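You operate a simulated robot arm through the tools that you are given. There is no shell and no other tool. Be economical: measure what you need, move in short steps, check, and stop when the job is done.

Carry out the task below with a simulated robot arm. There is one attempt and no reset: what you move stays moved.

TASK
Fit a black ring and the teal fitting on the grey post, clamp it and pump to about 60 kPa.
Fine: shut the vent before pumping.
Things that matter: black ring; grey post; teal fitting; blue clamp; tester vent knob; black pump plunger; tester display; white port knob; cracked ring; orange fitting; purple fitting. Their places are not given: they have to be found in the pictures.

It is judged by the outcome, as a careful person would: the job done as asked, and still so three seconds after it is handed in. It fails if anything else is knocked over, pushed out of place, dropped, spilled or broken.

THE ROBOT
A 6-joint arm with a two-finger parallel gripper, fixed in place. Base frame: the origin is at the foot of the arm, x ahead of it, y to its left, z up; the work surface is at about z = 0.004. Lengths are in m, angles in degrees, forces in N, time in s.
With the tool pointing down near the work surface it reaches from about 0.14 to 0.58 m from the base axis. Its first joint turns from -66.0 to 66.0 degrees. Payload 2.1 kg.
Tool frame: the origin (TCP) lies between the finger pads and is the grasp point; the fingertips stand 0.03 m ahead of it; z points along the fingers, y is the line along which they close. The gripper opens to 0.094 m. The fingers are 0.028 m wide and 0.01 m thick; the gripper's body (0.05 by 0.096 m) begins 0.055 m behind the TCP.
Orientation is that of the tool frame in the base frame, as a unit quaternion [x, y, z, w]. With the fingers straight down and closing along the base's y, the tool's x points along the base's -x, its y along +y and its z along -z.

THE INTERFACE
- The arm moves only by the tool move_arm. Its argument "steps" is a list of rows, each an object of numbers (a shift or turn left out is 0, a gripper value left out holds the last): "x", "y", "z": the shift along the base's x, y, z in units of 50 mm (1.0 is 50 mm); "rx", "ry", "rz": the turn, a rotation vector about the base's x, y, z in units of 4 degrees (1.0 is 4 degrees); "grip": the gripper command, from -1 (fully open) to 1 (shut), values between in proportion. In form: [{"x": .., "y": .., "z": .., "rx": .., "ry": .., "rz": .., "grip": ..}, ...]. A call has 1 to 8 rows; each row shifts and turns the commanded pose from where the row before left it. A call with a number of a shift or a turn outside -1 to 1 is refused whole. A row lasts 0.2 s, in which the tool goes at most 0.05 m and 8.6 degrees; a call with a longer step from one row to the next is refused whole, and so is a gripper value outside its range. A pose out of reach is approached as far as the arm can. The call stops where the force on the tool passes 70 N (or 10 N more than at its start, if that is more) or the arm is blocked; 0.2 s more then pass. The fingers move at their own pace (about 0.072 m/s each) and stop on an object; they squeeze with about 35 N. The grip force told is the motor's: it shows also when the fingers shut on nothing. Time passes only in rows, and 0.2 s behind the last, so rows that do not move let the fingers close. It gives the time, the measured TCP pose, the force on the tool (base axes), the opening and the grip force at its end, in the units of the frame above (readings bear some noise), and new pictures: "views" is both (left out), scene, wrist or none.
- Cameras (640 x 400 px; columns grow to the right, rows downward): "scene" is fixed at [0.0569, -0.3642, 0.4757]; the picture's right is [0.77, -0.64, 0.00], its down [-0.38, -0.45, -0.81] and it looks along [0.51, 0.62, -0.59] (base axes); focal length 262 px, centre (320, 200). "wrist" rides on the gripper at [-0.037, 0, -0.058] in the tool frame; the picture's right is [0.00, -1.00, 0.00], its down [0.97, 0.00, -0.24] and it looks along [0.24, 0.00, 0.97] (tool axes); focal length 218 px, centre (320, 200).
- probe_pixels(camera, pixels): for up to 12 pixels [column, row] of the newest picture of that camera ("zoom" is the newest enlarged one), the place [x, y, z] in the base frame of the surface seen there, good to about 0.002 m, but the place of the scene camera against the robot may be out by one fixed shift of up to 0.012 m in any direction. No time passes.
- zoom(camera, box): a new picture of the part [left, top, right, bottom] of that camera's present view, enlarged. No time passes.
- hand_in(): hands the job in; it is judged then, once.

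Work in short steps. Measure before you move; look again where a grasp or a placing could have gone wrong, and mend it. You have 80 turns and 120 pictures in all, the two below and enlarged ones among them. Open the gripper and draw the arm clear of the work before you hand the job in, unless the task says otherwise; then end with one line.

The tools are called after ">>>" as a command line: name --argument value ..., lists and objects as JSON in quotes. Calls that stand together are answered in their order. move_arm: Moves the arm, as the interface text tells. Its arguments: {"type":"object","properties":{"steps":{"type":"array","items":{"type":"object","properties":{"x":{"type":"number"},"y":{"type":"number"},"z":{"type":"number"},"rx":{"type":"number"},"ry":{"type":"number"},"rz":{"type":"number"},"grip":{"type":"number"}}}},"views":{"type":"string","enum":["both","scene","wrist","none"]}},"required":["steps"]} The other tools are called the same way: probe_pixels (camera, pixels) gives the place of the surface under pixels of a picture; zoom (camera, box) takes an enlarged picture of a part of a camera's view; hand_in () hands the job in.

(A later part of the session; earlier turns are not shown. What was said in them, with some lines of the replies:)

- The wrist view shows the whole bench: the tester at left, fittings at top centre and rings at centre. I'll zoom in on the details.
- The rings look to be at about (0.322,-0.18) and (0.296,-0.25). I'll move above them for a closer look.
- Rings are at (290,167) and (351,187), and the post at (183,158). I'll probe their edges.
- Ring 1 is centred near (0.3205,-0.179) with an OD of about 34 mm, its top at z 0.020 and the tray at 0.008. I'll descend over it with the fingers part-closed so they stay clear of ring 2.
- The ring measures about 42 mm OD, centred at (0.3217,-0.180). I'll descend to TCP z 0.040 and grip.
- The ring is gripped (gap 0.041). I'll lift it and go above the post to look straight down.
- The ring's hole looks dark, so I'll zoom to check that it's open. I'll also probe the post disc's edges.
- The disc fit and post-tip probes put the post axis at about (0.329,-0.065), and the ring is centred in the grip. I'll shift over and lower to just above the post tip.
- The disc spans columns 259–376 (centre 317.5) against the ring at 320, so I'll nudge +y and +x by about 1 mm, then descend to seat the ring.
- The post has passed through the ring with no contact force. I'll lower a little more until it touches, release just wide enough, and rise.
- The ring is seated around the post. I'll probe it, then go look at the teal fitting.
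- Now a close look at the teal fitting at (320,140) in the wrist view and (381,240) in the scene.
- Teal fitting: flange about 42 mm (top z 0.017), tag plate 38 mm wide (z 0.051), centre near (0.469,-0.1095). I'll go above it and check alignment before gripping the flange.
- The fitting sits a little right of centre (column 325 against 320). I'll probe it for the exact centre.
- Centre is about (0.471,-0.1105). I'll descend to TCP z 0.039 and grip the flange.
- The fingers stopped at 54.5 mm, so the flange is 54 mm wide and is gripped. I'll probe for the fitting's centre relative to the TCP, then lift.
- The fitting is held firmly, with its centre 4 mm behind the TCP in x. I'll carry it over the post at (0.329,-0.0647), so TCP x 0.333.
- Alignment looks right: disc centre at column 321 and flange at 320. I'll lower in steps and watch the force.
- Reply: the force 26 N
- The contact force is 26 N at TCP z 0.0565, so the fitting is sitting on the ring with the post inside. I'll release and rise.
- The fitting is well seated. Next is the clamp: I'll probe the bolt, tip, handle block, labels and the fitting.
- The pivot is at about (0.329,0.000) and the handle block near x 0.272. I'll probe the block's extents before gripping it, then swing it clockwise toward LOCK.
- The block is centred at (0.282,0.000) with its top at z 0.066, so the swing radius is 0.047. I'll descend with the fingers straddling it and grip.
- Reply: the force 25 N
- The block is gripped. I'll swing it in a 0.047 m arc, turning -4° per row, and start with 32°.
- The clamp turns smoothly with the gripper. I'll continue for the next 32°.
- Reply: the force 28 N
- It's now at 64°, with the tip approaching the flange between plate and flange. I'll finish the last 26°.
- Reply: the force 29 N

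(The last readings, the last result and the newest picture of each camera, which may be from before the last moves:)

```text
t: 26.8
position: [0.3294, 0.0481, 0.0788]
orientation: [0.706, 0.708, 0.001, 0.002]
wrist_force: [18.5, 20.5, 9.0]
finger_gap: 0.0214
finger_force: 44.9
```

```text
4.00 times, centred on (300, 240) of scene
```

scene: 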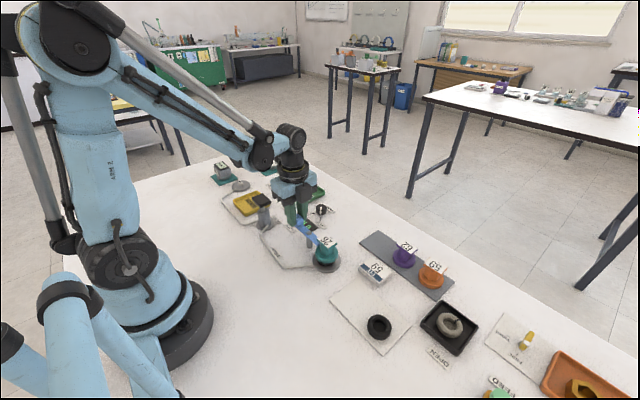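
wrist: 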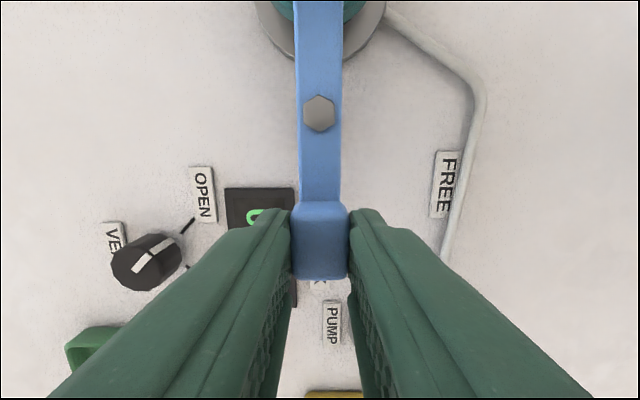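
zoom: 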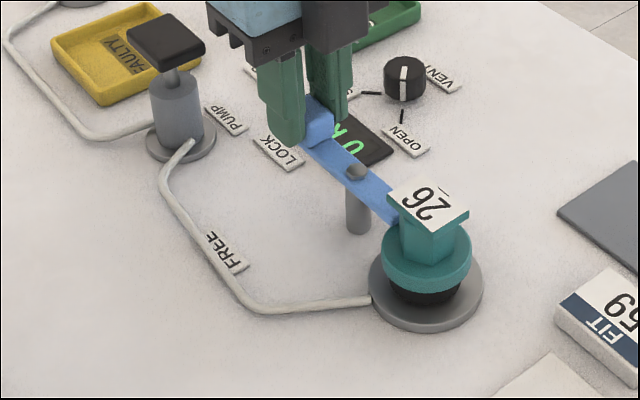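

The clamp now lies over the flange, in line with LOCK. I'll release, rise, and begin turning the wrist back while going to the vent knob near (0.432,0.075).

>>> move_arm --steps '[{"grip": 0}, {}, {"z": 0.7}, {"z": 0.7}, {"z": 0.4, "rz": 1, "x": 0.2}, {"rz": 1, "x": 0.3, "y": 0.1}, {"rz": 1, "x": 0.3, "y": 0.1}, {"rz": 1, "x": 0.3, "y": 0.1}]' --views "none"

>>> move_arm --steps '[{"rz": 1, "x": 0.1, "y": 0.1}, {"rz": 1, "x": 0.1}, {"rz": 1, "x": 0.1}, {"rz": 1}, {"rz": 1}, {"rz": 1}, {"rz": 1}, {"rz": 1}]' --views "none"

>>> move_arm --steps '[{"rz": 1}, {"rz": 1}, {"rz": 1}, {"rz": 1}, {"rz": 1}, {"rz": 1}, {"rz": 1}, {"rz": 1}]' --views "both"

>>> zoom --camera "scene" --box '[240, 190, 360, 290]'

```text
t: 28.6
position: [0.3836, 0.0625, 0.1681]
orientation: [0.601, 0.799, 0.001, 0.001]
wrist_force: [0.2, -0.1, 0.3]
finger_gap: 0.0469
finger_force: 0.0
```

```text
t: 30.4
position: [0.3999, 0.068, 0.1691]
orientation: [0.356, 0.934, 0.0, 0.001]
wrist_force: [-0.5, -0.5, 0.6]
finger_gap: 0.0469
finger_force: 0.1
```

```text
t: 32.2
position: [0.3985, 0.0672, 0.1681]
orientation: [0.085, 0.996, 0.0, 0.001]
wrist_force: [-1.1, 0.1, 0.2]
finger_gap: 0.0468
finger_force: 0.1
```

scene: 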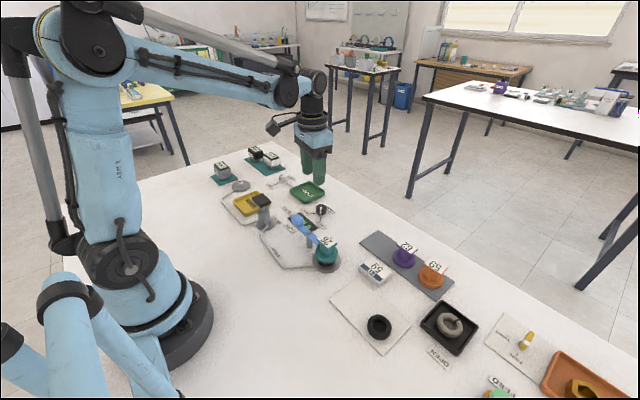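
wrist: 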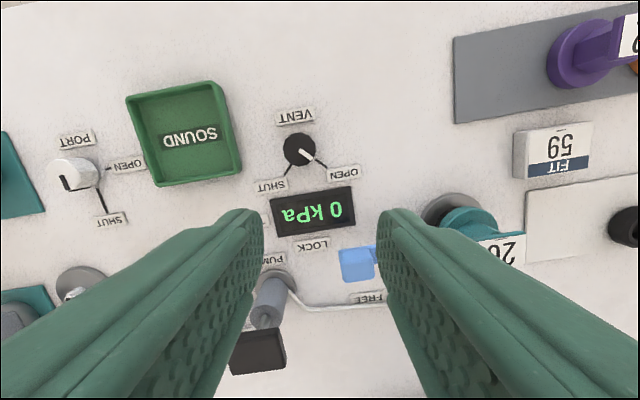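

```text
4.00 times, centred on (300, 240) of scene
```

zoom: 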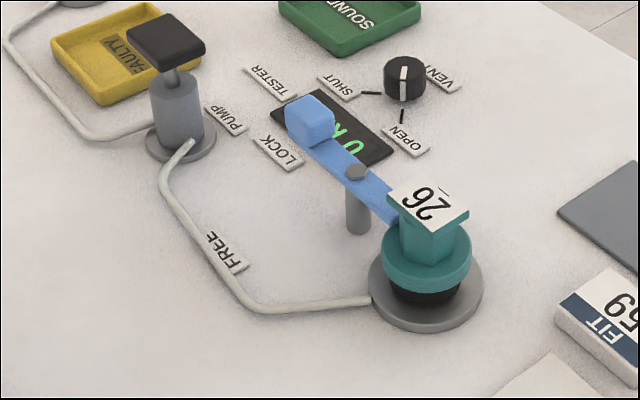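

The clamp stayed put. I'll probe the vent knob at (300,150) and zoom on both knobs.

>>> probe_pixels --camera "wrist" --pixels '[[300, 150], [286, 148], [314, 148], [300, 135], [300, 163], [293, 142], [273, 186], [342, 173], [285, 175], [324, 165]]'

>>> zoom --camera "wrist" --box '[250, 100, 370, 200]'

>>> zoom --camera "wrist" --box '[30, 120, 160, 240]'

```text
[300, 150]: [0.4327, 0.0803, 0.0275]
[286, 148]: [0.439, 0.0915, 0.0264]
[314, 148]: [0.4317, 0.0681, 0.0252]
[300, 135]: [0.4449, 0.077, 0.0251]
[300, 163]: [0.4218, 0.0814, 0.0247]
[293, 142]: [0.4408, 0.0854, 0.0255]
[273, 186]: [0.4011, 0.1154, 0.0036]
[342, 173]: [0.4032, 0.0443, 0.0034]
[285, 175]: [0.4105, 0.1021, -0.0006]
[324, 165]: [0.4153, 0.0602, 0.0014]
```

```text
4.00 times, centred on (310, 150) of wrist
```

zoom: 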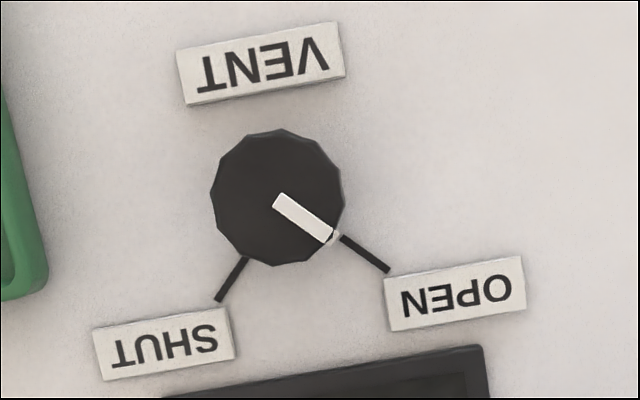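

```text
3.33 times, centred on (95, 180) of wrist
```

zoom: 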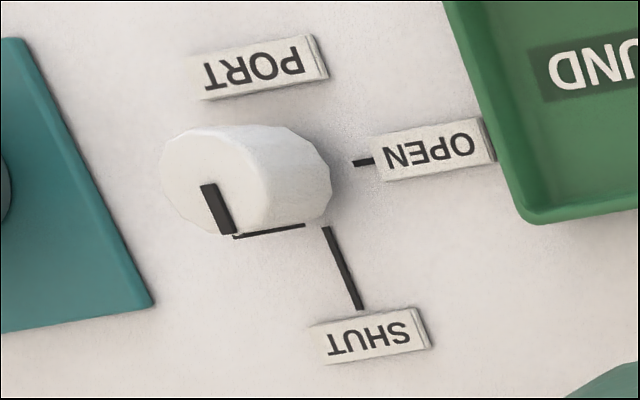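

The port knob is already at SHUT, so I'll leave it. The vent knob is centred near (0.434,0.0795) with radius about 13 mm, and OPEN to SHUT is 90° clockwise. I'll approach above it.

>>> move_arm --steps '[{"x": 0.35, "y": 0.12, "z": -0.3, "rz": 1}, {"x": 0.345, "y": 0.125, "z": -0.5, "rz": 1}, {"z": -0.5, "rz": 0.5}, {"z": -0.3}, {}]' --views "wrist"

>>> zoom --camera "wrist" --box '[240, 140, 400, 260]'

```text
t: 33.4
position: [0.4334, 0.0795, 0.0883]
orientation: [-0.001, 1.0, 0.001, 0.001]
wrist_force: [0.2, 0.0, -0.3]
finger_gap: 0.047
finger_force: 0.0
```

wrist: 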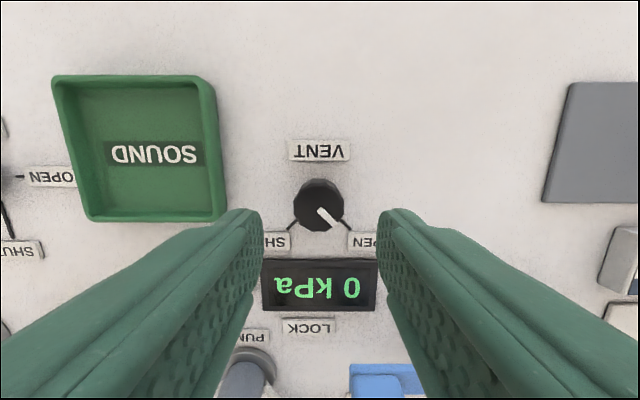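

```text
3.33 times, centred on (320, 200) of wrist
```

zoom: 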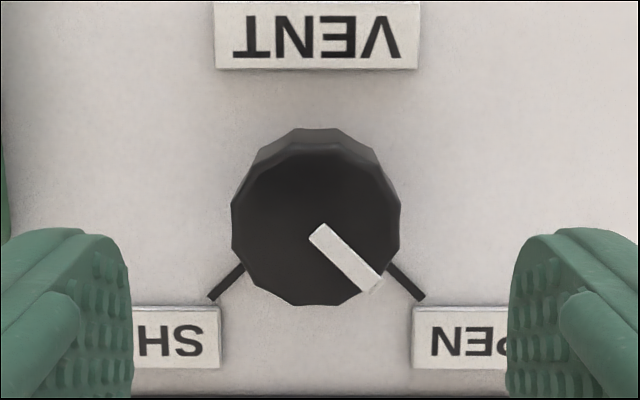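

>>> probe_pixels --camera "wrist" --pixels '[[319, 185], [319, 228], [297, 207], [341, 207], [319, 207], [230, 170], [320, 255]]'

```text
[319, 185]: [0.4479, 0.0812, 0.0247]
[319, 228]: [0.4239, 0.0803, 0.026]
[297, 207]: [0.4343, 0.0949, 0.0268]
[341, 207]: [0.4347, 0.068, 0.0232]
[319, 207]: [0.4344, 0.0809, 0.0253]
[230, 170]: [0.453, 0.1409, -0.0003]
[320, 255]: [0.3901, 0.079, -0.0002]
```

Knob centre is (0.4355,0.0805). I'll descend and grip it.

>>> move_arm --steps '[{"x": 0.03, "y": 0.02, "z": -0.3}, {"z": -0.3}, {"z": -0.28}, {}, {"grip": 1}, {}, {}]' --views "wrist"

```text
t: 35.0
position: [0.4347, 0.0805, 0.0455]
orientation: [-0.001, 1.0, 0.001, 0.0]
wrist_force: [1.5, 1.2, -7.0]
finger_gap: 0.029
finger_force: 45.0
```

wrist: 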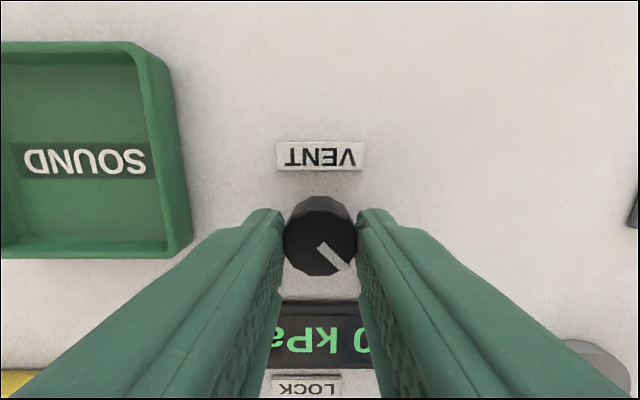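

The knob is gripped (gap 29 mm). I'll turn it -90° toward SHUT.

>>> move_arm --steps '[{"rz": -1}, {"rz": -1}, {"rz": -1}, {"rz": -1}, {"rz": -1}, {"rz": -1}, {"rz": -1}, {"rz": -1}]' --views "none"

>>> move_arm --steps '[{"rz": -1}, {"rz": -1}, {"rz": -1}, {"rz": -1}, {"rz": -1}, {"rz": -1}, {"rz": -1}]' --views "wrist"

```text
t: 36.8
position: [0.4349, 0.0801, 0.0464]
orientation: [0.276, 0.961, 0.001, 0.001]
wrist_force: [-2.5, -2.0, 41.9]
finger_gap: 0.0287
finger_force: 45.0
```

```text
t: 38.4
position: [0.4337, 0.0804, 0.0445]
orientation: [0.5, 0.866, -0.001, 0.002]
wrist_force: [2.8, -4.3, 27.4]
finger_gap: 0.0291
finger_force: 44.7
```

wrist: 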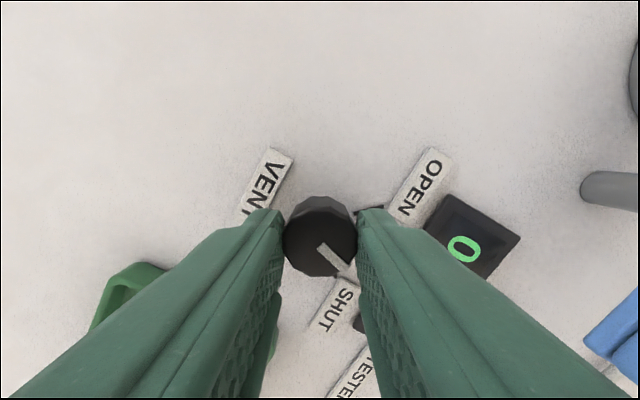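

The knob follows, with 60° done. I'll finish the remaining 30°.

>>> move_arm --steps '[{"rz": -1}, {"rz": -1}, {"rz": -1}, {"rz": -1}, {"rz": -1}, {"rz": -1}, {"rz": -1}, {"rz": -0.5}]' --views "wrist"

```text
t: 40.2
position: [0.4352, 0.0804, 0.0449]
orientation: [0.707, 0.707, 0.001, 0.001]
wrist_force: [6.0, -1.3, 12.2]
finger_gap: 0.0288
finger_force: 45.5
```

wrist: 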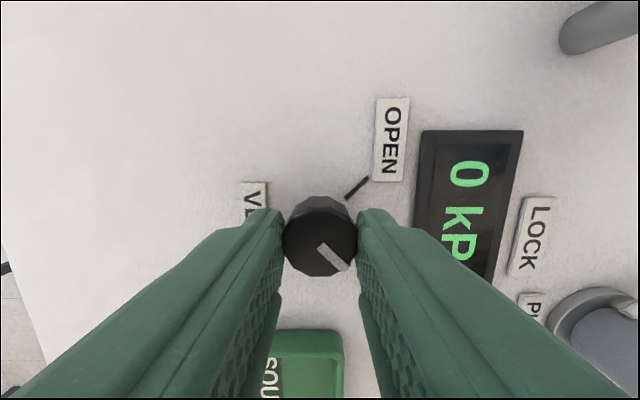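

The marker has rotated 90° with the grip. I'll release, rise, rotate back, and move toward the pump.

>>> move_arm --steps '[{"grip": 0}, {}, {"z": 0.7}, {"z": 0.7}, {"z": 0.5, "rz": 1}, {"rz": 1, "x": -0.3}, {"rz": 1, "x": -0.4, "y": 0.1}, {"rz": 1, "x": -0.4, "y": 0.1}]' --views "none"

>>> move_arm --steps '[{"rz": 1, "x": -0.4, "y": 0.1}, {"rz": 1, "x": -0.4, "y": 0.1}, {"rz": 1, "x": -0.4, "y": 0.1}, {"rz": 1, "y": 0.1}, {"rz": 1}, {"rz": 1}, {"rz": 1}, {"rz": 1}]' --views "none"

>>> move_arm --steps '[{"rz": 1}, {"rz": 1}, {"rz": 1}, {"rz": 1}, {"rz": 1}, {"rz": 1}, {"rz": 1}, {"rz": 1}]' --views "none"

>>> move_arm --steps '[{"rz": 1}, {"rz": 1}, {"rz": 0.5}]' --views "both"

>>> zoom --camera "scene" --box '[220, 170, 350, 270]'

```text
t: 42.0
position: [0.3785, 0.0897, 0.1386]
orientation: [0.601, 0.799, 0.0, 0.001]
wrist_force: [1.3, 0.3, -0.1]
finger_gap: 0.0469
finger_force: 0.1
```

```text
t: 43.8
position: [0.3184, 0.1104, 0.1399]
orientation: [0.357, 0.934, 0.002, 0.001]
wrist_force: [-0.1, -0.3, 1.3]
finger_gap: 0.0471
finger_force: 0.1
```

```text
t: 45.6
position: [0.3187, 0.1114, 0.139]
orientation: [0.086, 0.996, 0.002, 0.001]
wrist_force: [-0.6, 0.8, 0.0]
finger_gap: 0.047
finger_force: 0.0
```

```text
t: 46.4
position: [0.3192, 0.1092, 0.1389]
orientation: [-0.001, 1.0, 0.001, 0.002]
wrist_force: [0.0, 0.9, -0.5]
finger_gap: 0.047
finger_force: 0.1
```

scene: 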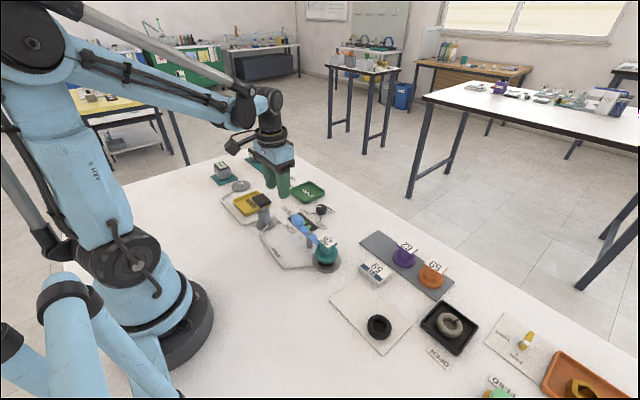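
wrist: 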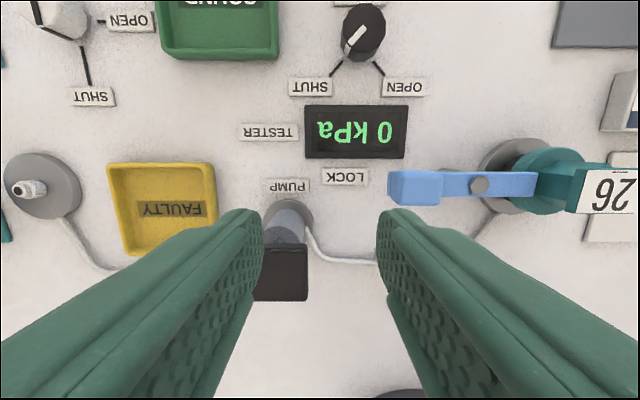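

```text
4.00 times, centred on (285, 220) of scene
```

zoom: 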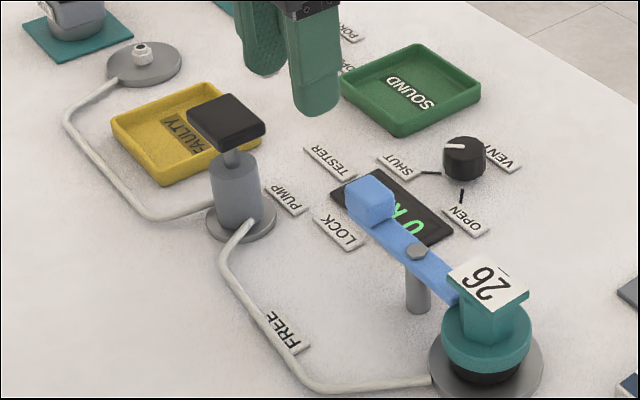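

The vent marker now points to SHUT. I'll probe the pump's black plunger at (281,272).

>>> probe_pixels --camera "wrist" --pixels '[[281, 272], [262, 290], [305, 290], [305, 252], [282, 252], [282, 297], [285, 215], [300, 220], [312, 240]]'

>>> zoom --camera "wrist" --box '[240, 0, 460, 310]'

```text
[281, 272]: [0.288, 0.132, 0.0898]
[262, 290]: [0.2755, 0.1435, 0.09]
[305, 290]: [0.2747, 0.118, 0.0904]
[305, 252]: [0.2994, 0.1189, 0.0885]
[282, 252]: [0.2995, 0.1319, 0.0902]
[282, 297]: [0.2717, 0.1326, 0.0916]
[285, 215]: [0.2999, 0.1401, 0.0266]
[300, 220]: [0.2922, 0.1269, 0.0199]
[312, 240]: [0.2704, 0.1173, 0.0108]
```

```text
1.29 times, centred on (350, 155) of wrist
```

zoom: 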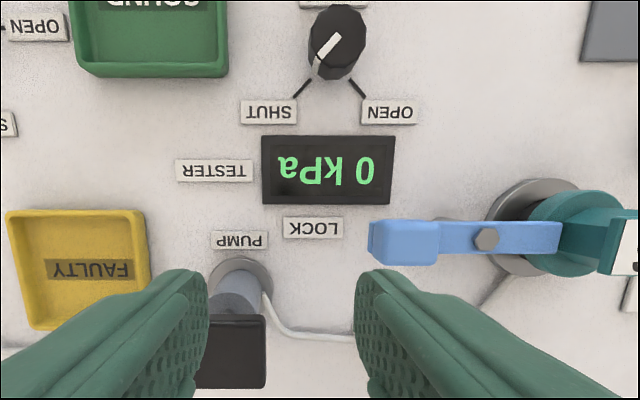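

The plunger top is centred near (0.286,0.1325) at z 0.090. I'll close the fingers, centre over it, and stop just above.

>>> move_arm --steps '[{"x": -0.35, "y": 0.22, "grip": 1}, {"x": -0.34, "y": 0.22}, {}, {}, {"z": -0.24}, {}]' --views "both"

>>> zoom --camera "scene" --box '[220, 170, 350, 270]'

```text
t: 47.8
position: [0.2846, 0.1319, 0.1273]
orientation: [0.0, 1.0, 0.001, 0.0]
wrist_force: [0.6, -0.8, 0.1]
finger_gap: 0.0
finger_force: 32.9
```

scene: 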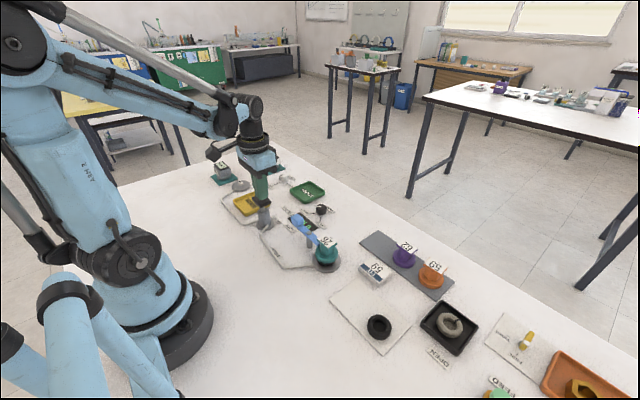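
wrist: 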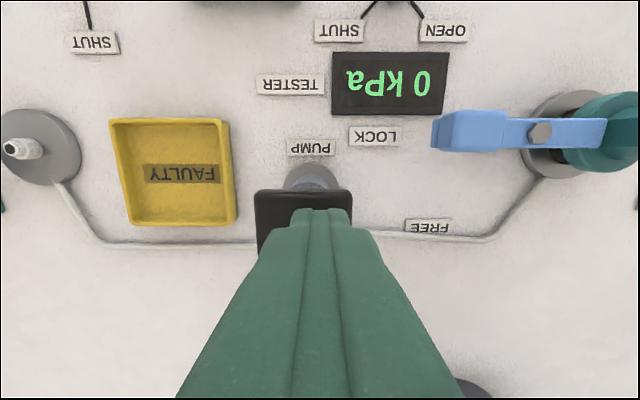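

```text
4.00 times, centred on (285, 220) of scene
```

zoom: 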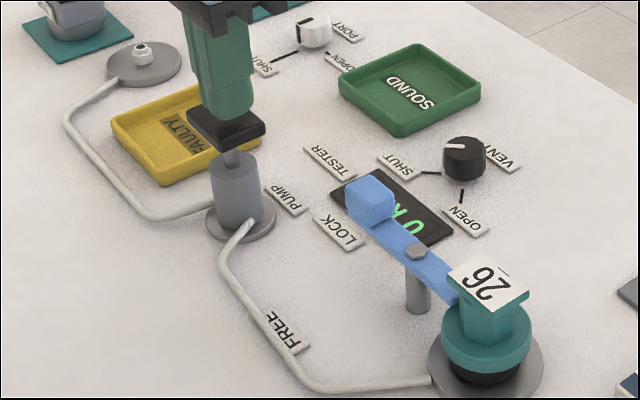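

The plunger block spans columns 255–352, so its centre is left of the fingers. I'll probe it to recentre.

>>> probe_pixels --camera "wrist" --pixels '[[260, 210], [348, 210], [303, 195], [268, 245], [303, 205]]'

```text
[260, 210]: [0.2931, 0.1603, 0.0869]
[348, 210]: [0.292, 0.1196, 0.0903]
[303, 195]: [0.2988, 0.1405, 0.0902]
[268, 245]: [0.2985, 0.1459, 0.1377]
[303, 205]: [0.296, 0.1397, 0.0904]
```

Centre is y ≈ 0.140. I'll shift over and press gently, then read the display.

>>> move_arm --steps '[{"y": 0.15}, {}, {"z": -0.15}, {"z": -0.1}, {}]' --views "wrist"

```text
t: 49.0
position: [0.284, 0.1396, 0.1154]
orientation: [-0.001, 1.0, 0.0, 0.002]
wrist_force: [-1.0, -0.2, 2.5]
finger_gap: 0.0001
finger_force: 33.0
```

wrist: 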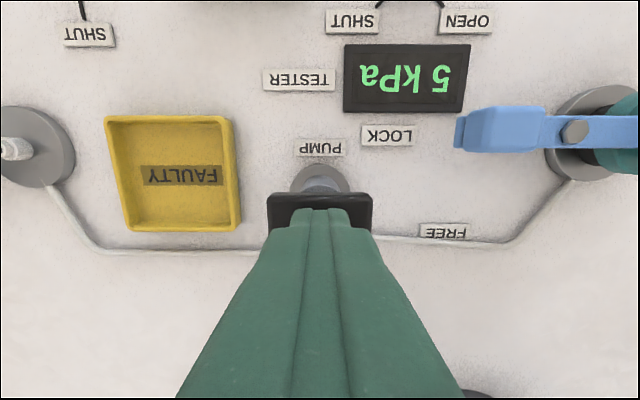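

Pressing works: the display reads 5 kPa. I'll press 8 mm further.

>>> move_arm --steps '[{"z": -0.08}, {"z": -0.08}, {}]' --views "wrist"

```text
t: 49.8
position: [0.2853, 0.1397, 0.1074]
orientation: [0.0, 1.0, 0.001, 0.0]
wrist_force: [-0.3, 0.1, 2.0]
finger_gap: 0.0
finger_force: 32.9
```

wrist: 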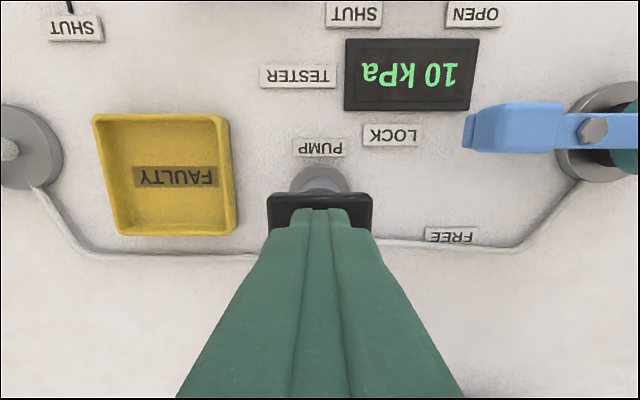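

It reads 10 kPa. I'll press on in small steps.

>>> move_arm --steps '[{"z": -0.1}, {"z": -0.1}, {}]' --views "wrist"

```text
t: 50.6
position: [0.2843, 0.1398, 0.0976]
orientation: [-0.001, 1.0, 0.0, 0.001]
wrist_force: [-2.1, -0.7, 3.8]
finger_gap: 0.0002
finger_force: 32.5
```

wrist: 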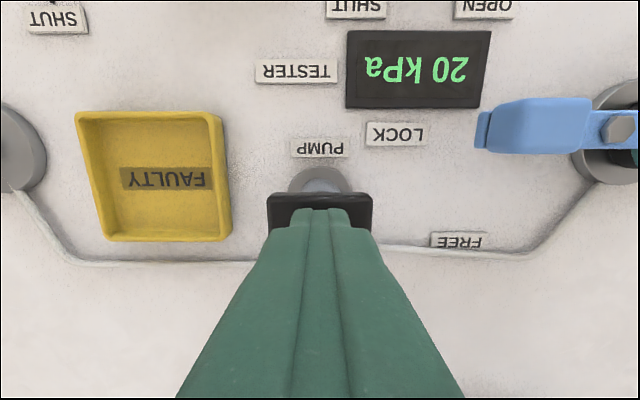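

>>> move_arm --steps '[{"z": -0.08}, {"z": -0.08}, {}]' --views "wrist"

```text
t: 51.4
position: [0.2855, 0.14, 0.0892]
orientation: [-0.001, 1.0, 0.0, 0.001]
wrist_force: [-8.1, -2.1, 66.1]
finger_gap: 0.0002
finger_force: 32.9
```

wrist: 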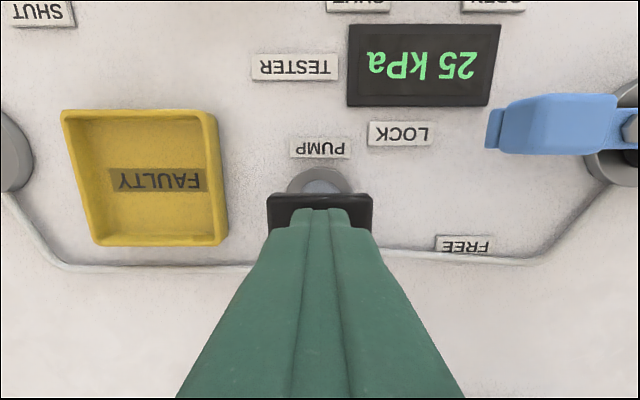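

The plunger bottomed at 25 kPa. I'll rise to let it return and check that the reading holds.

>>> move_arm --steps '[{"z": 0.3}, {"z": 0.4}, {}, {}]' --views "wrist"

```text
t: 52.4
position: [0.2854, 0.1398, 0.1251]
orientation: [-0.001, 1.0, 0.001, 0.001]
wrist_force: [0.0, -0.7, 0.2]
finger_gap: 0.0
finger_force: 33.1
```

wrist: 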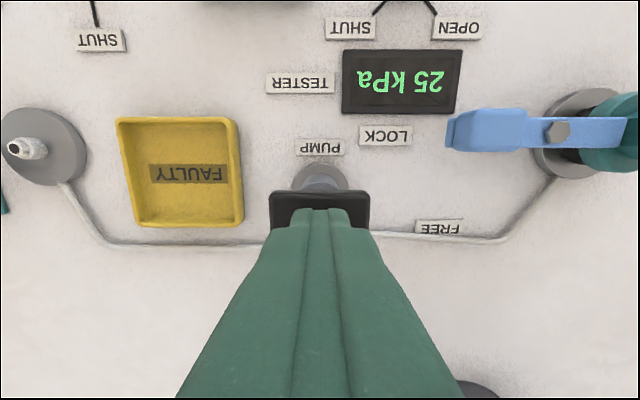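

It holds at 25 kPa and the plunger is back up. I'll make a second full stroke.

>>> move_arm --steps '[{"z": -0.2}, {"z": -0.2}, {"z": -0.2}, {"z": -0.08}, {}, {"z": 0.35}, {"z": 0.33}, {}]' --views "wrist"

```text
t: 54.2
position: [0.286, 0.1397, 0.1243]
orientation: [-0.001, 1.0, -0.001, 0.0]
wrist_force: [-0.6, 0.3, -0.2]
finger_gap: 0.0
finger_force: 33.6
```

wrist: 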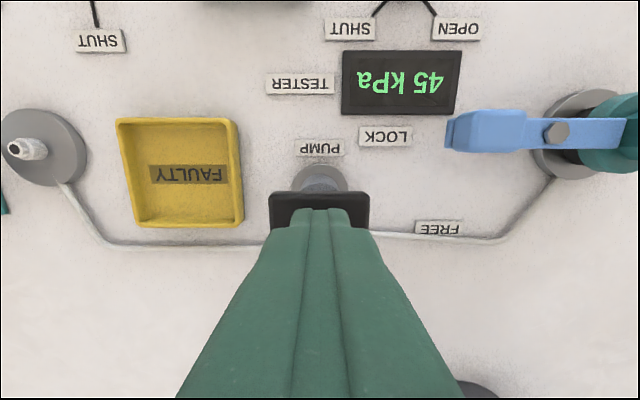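

It now reads 45 kPa, so I need about 15 more. I'll do a partial stroke to z ≈ 0.107 and read.

>>> move_arm --steps '[{"z": -0.15}, {"z": -0.15}, {}]' --views "wrist"

```text
t: 55.0
position: [0.2853, 0.1403, 0.1088]
orientation: [0.0, 1.0, 0.0, 0.001]
wrist_force: [-1.3, 0.3, 2.5]
finger_gap: 0.0
finger_force: 33.4
```

wrist: 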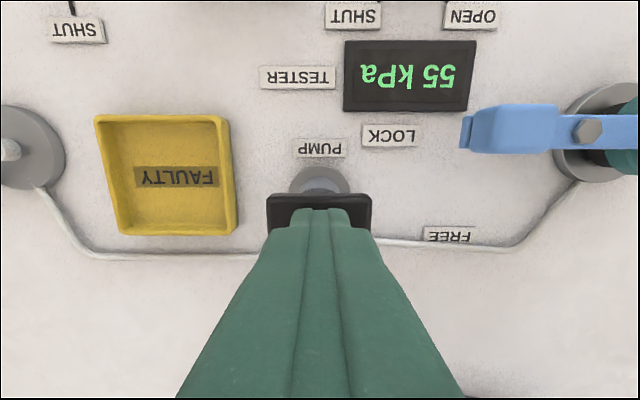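

It reads 55 kPa. I'll press 4 mm more.

>>> move_arm --steps '[{"z": -0.08}, {}]' --views "wrist"

```text
t: 55.6
position: [0.2848, 0.1398, 0.1046]
orientation: [0.0, 1.0, 0.0, 0.001]
wrist_force: [-0.4, -2.0, 2.2]
finger_gap: 0.0001
finger_force: 32.9
```

wrist: 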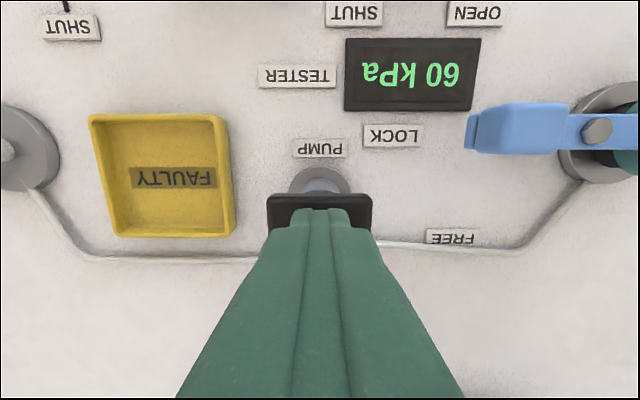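

It reads 60 kPa. A 1 mm nudge will put it mid-band, then I'll retreat up, open the gripper and verify it holds.

>>> move_arm --steps '[{"z": -0.02}, {}, {"z": 0.5}, {"z": 0.9}, {"z": 0.6, "x": -0.3}, {"grip": -0.5, "x": -0.3}, {}, {}]' --views "both"

>>> zoom --camera "scene" --box '[220, 170, 350, 270]'

```text
t: 57.4
position: [0.2557, 0.1395, 0.2034]
orientation: [-0.001, 1.0, 0.001, 0.001]
wrist_force: [-0.2, -0.4, -0.7]
finger_gap: 0.0704
finger_force: 0.1
```

scene: 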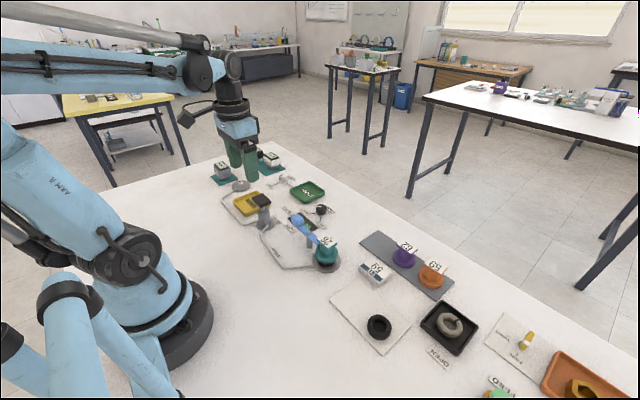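
wrist: 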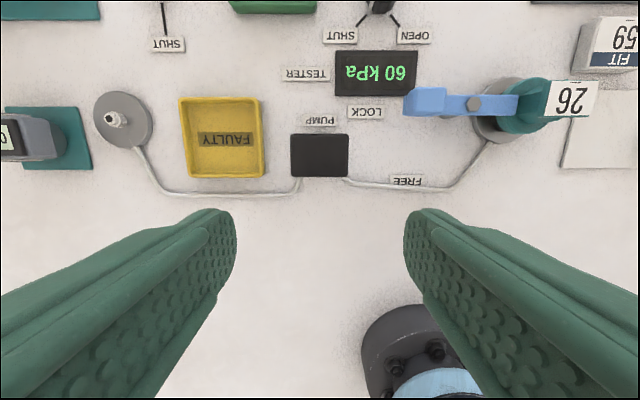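

```text
4.00 times, centred on (285, 220) of scene
```

zoom: 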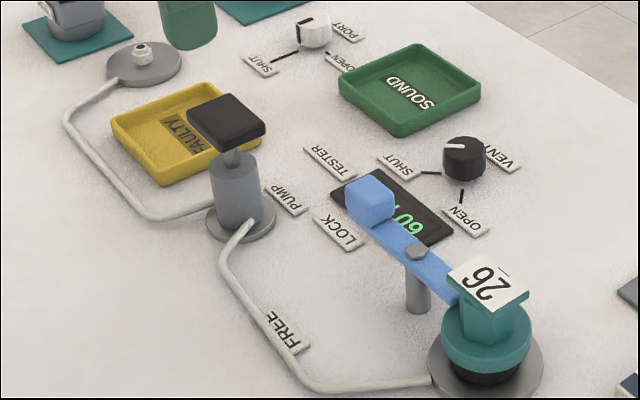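

It holds 60 kPa with the arm clear. I'll wait a little to check for a leak.

>>> move_arm --steps '[{"z": 0.3}, {}, {}, {}, {}, {}, {}, {}]' --views "none"

>>> move_arm --steps '[{}, {}, {}, {}, {}, {}, {}, {}]' --views "wrist"

```text
t: 59.2
position: [0.2558, 0.1386, 0.219]
orientation: [-0.001, 1.0, 0.0, 0.001]
wrist_force: [-0.1, 0.0, 0.5]
finger_gap: 0.0706
finger_force: 0.1
```

```text
t: 61.0
position: [0.2553, 0.1389, 0.2195]
orientation: [0.0, 1.0, 0.001, 0.001]
wrist_force: [0.4, 0.4, -0.8]
finger_gap: 0.0703
finger_force: 0.0
```

wrist: 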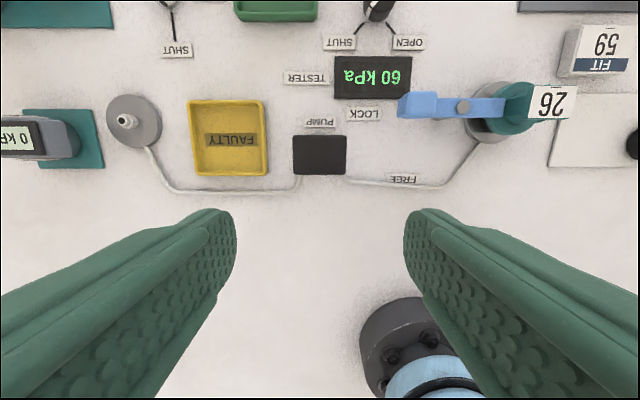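

The display still reads 60 kPa, so I'm handing in.

>>> hand_in

```text
The job is handed in.
```

The black ring and teal fitting are on the grey post and clamped; with the vent shut before pumping, the tester held at 60 kPa for over 3 seconds, and I've handed the job in; the card on the bench reads "FIT 59" (the orange fitting's number), but I used teal as you asked.
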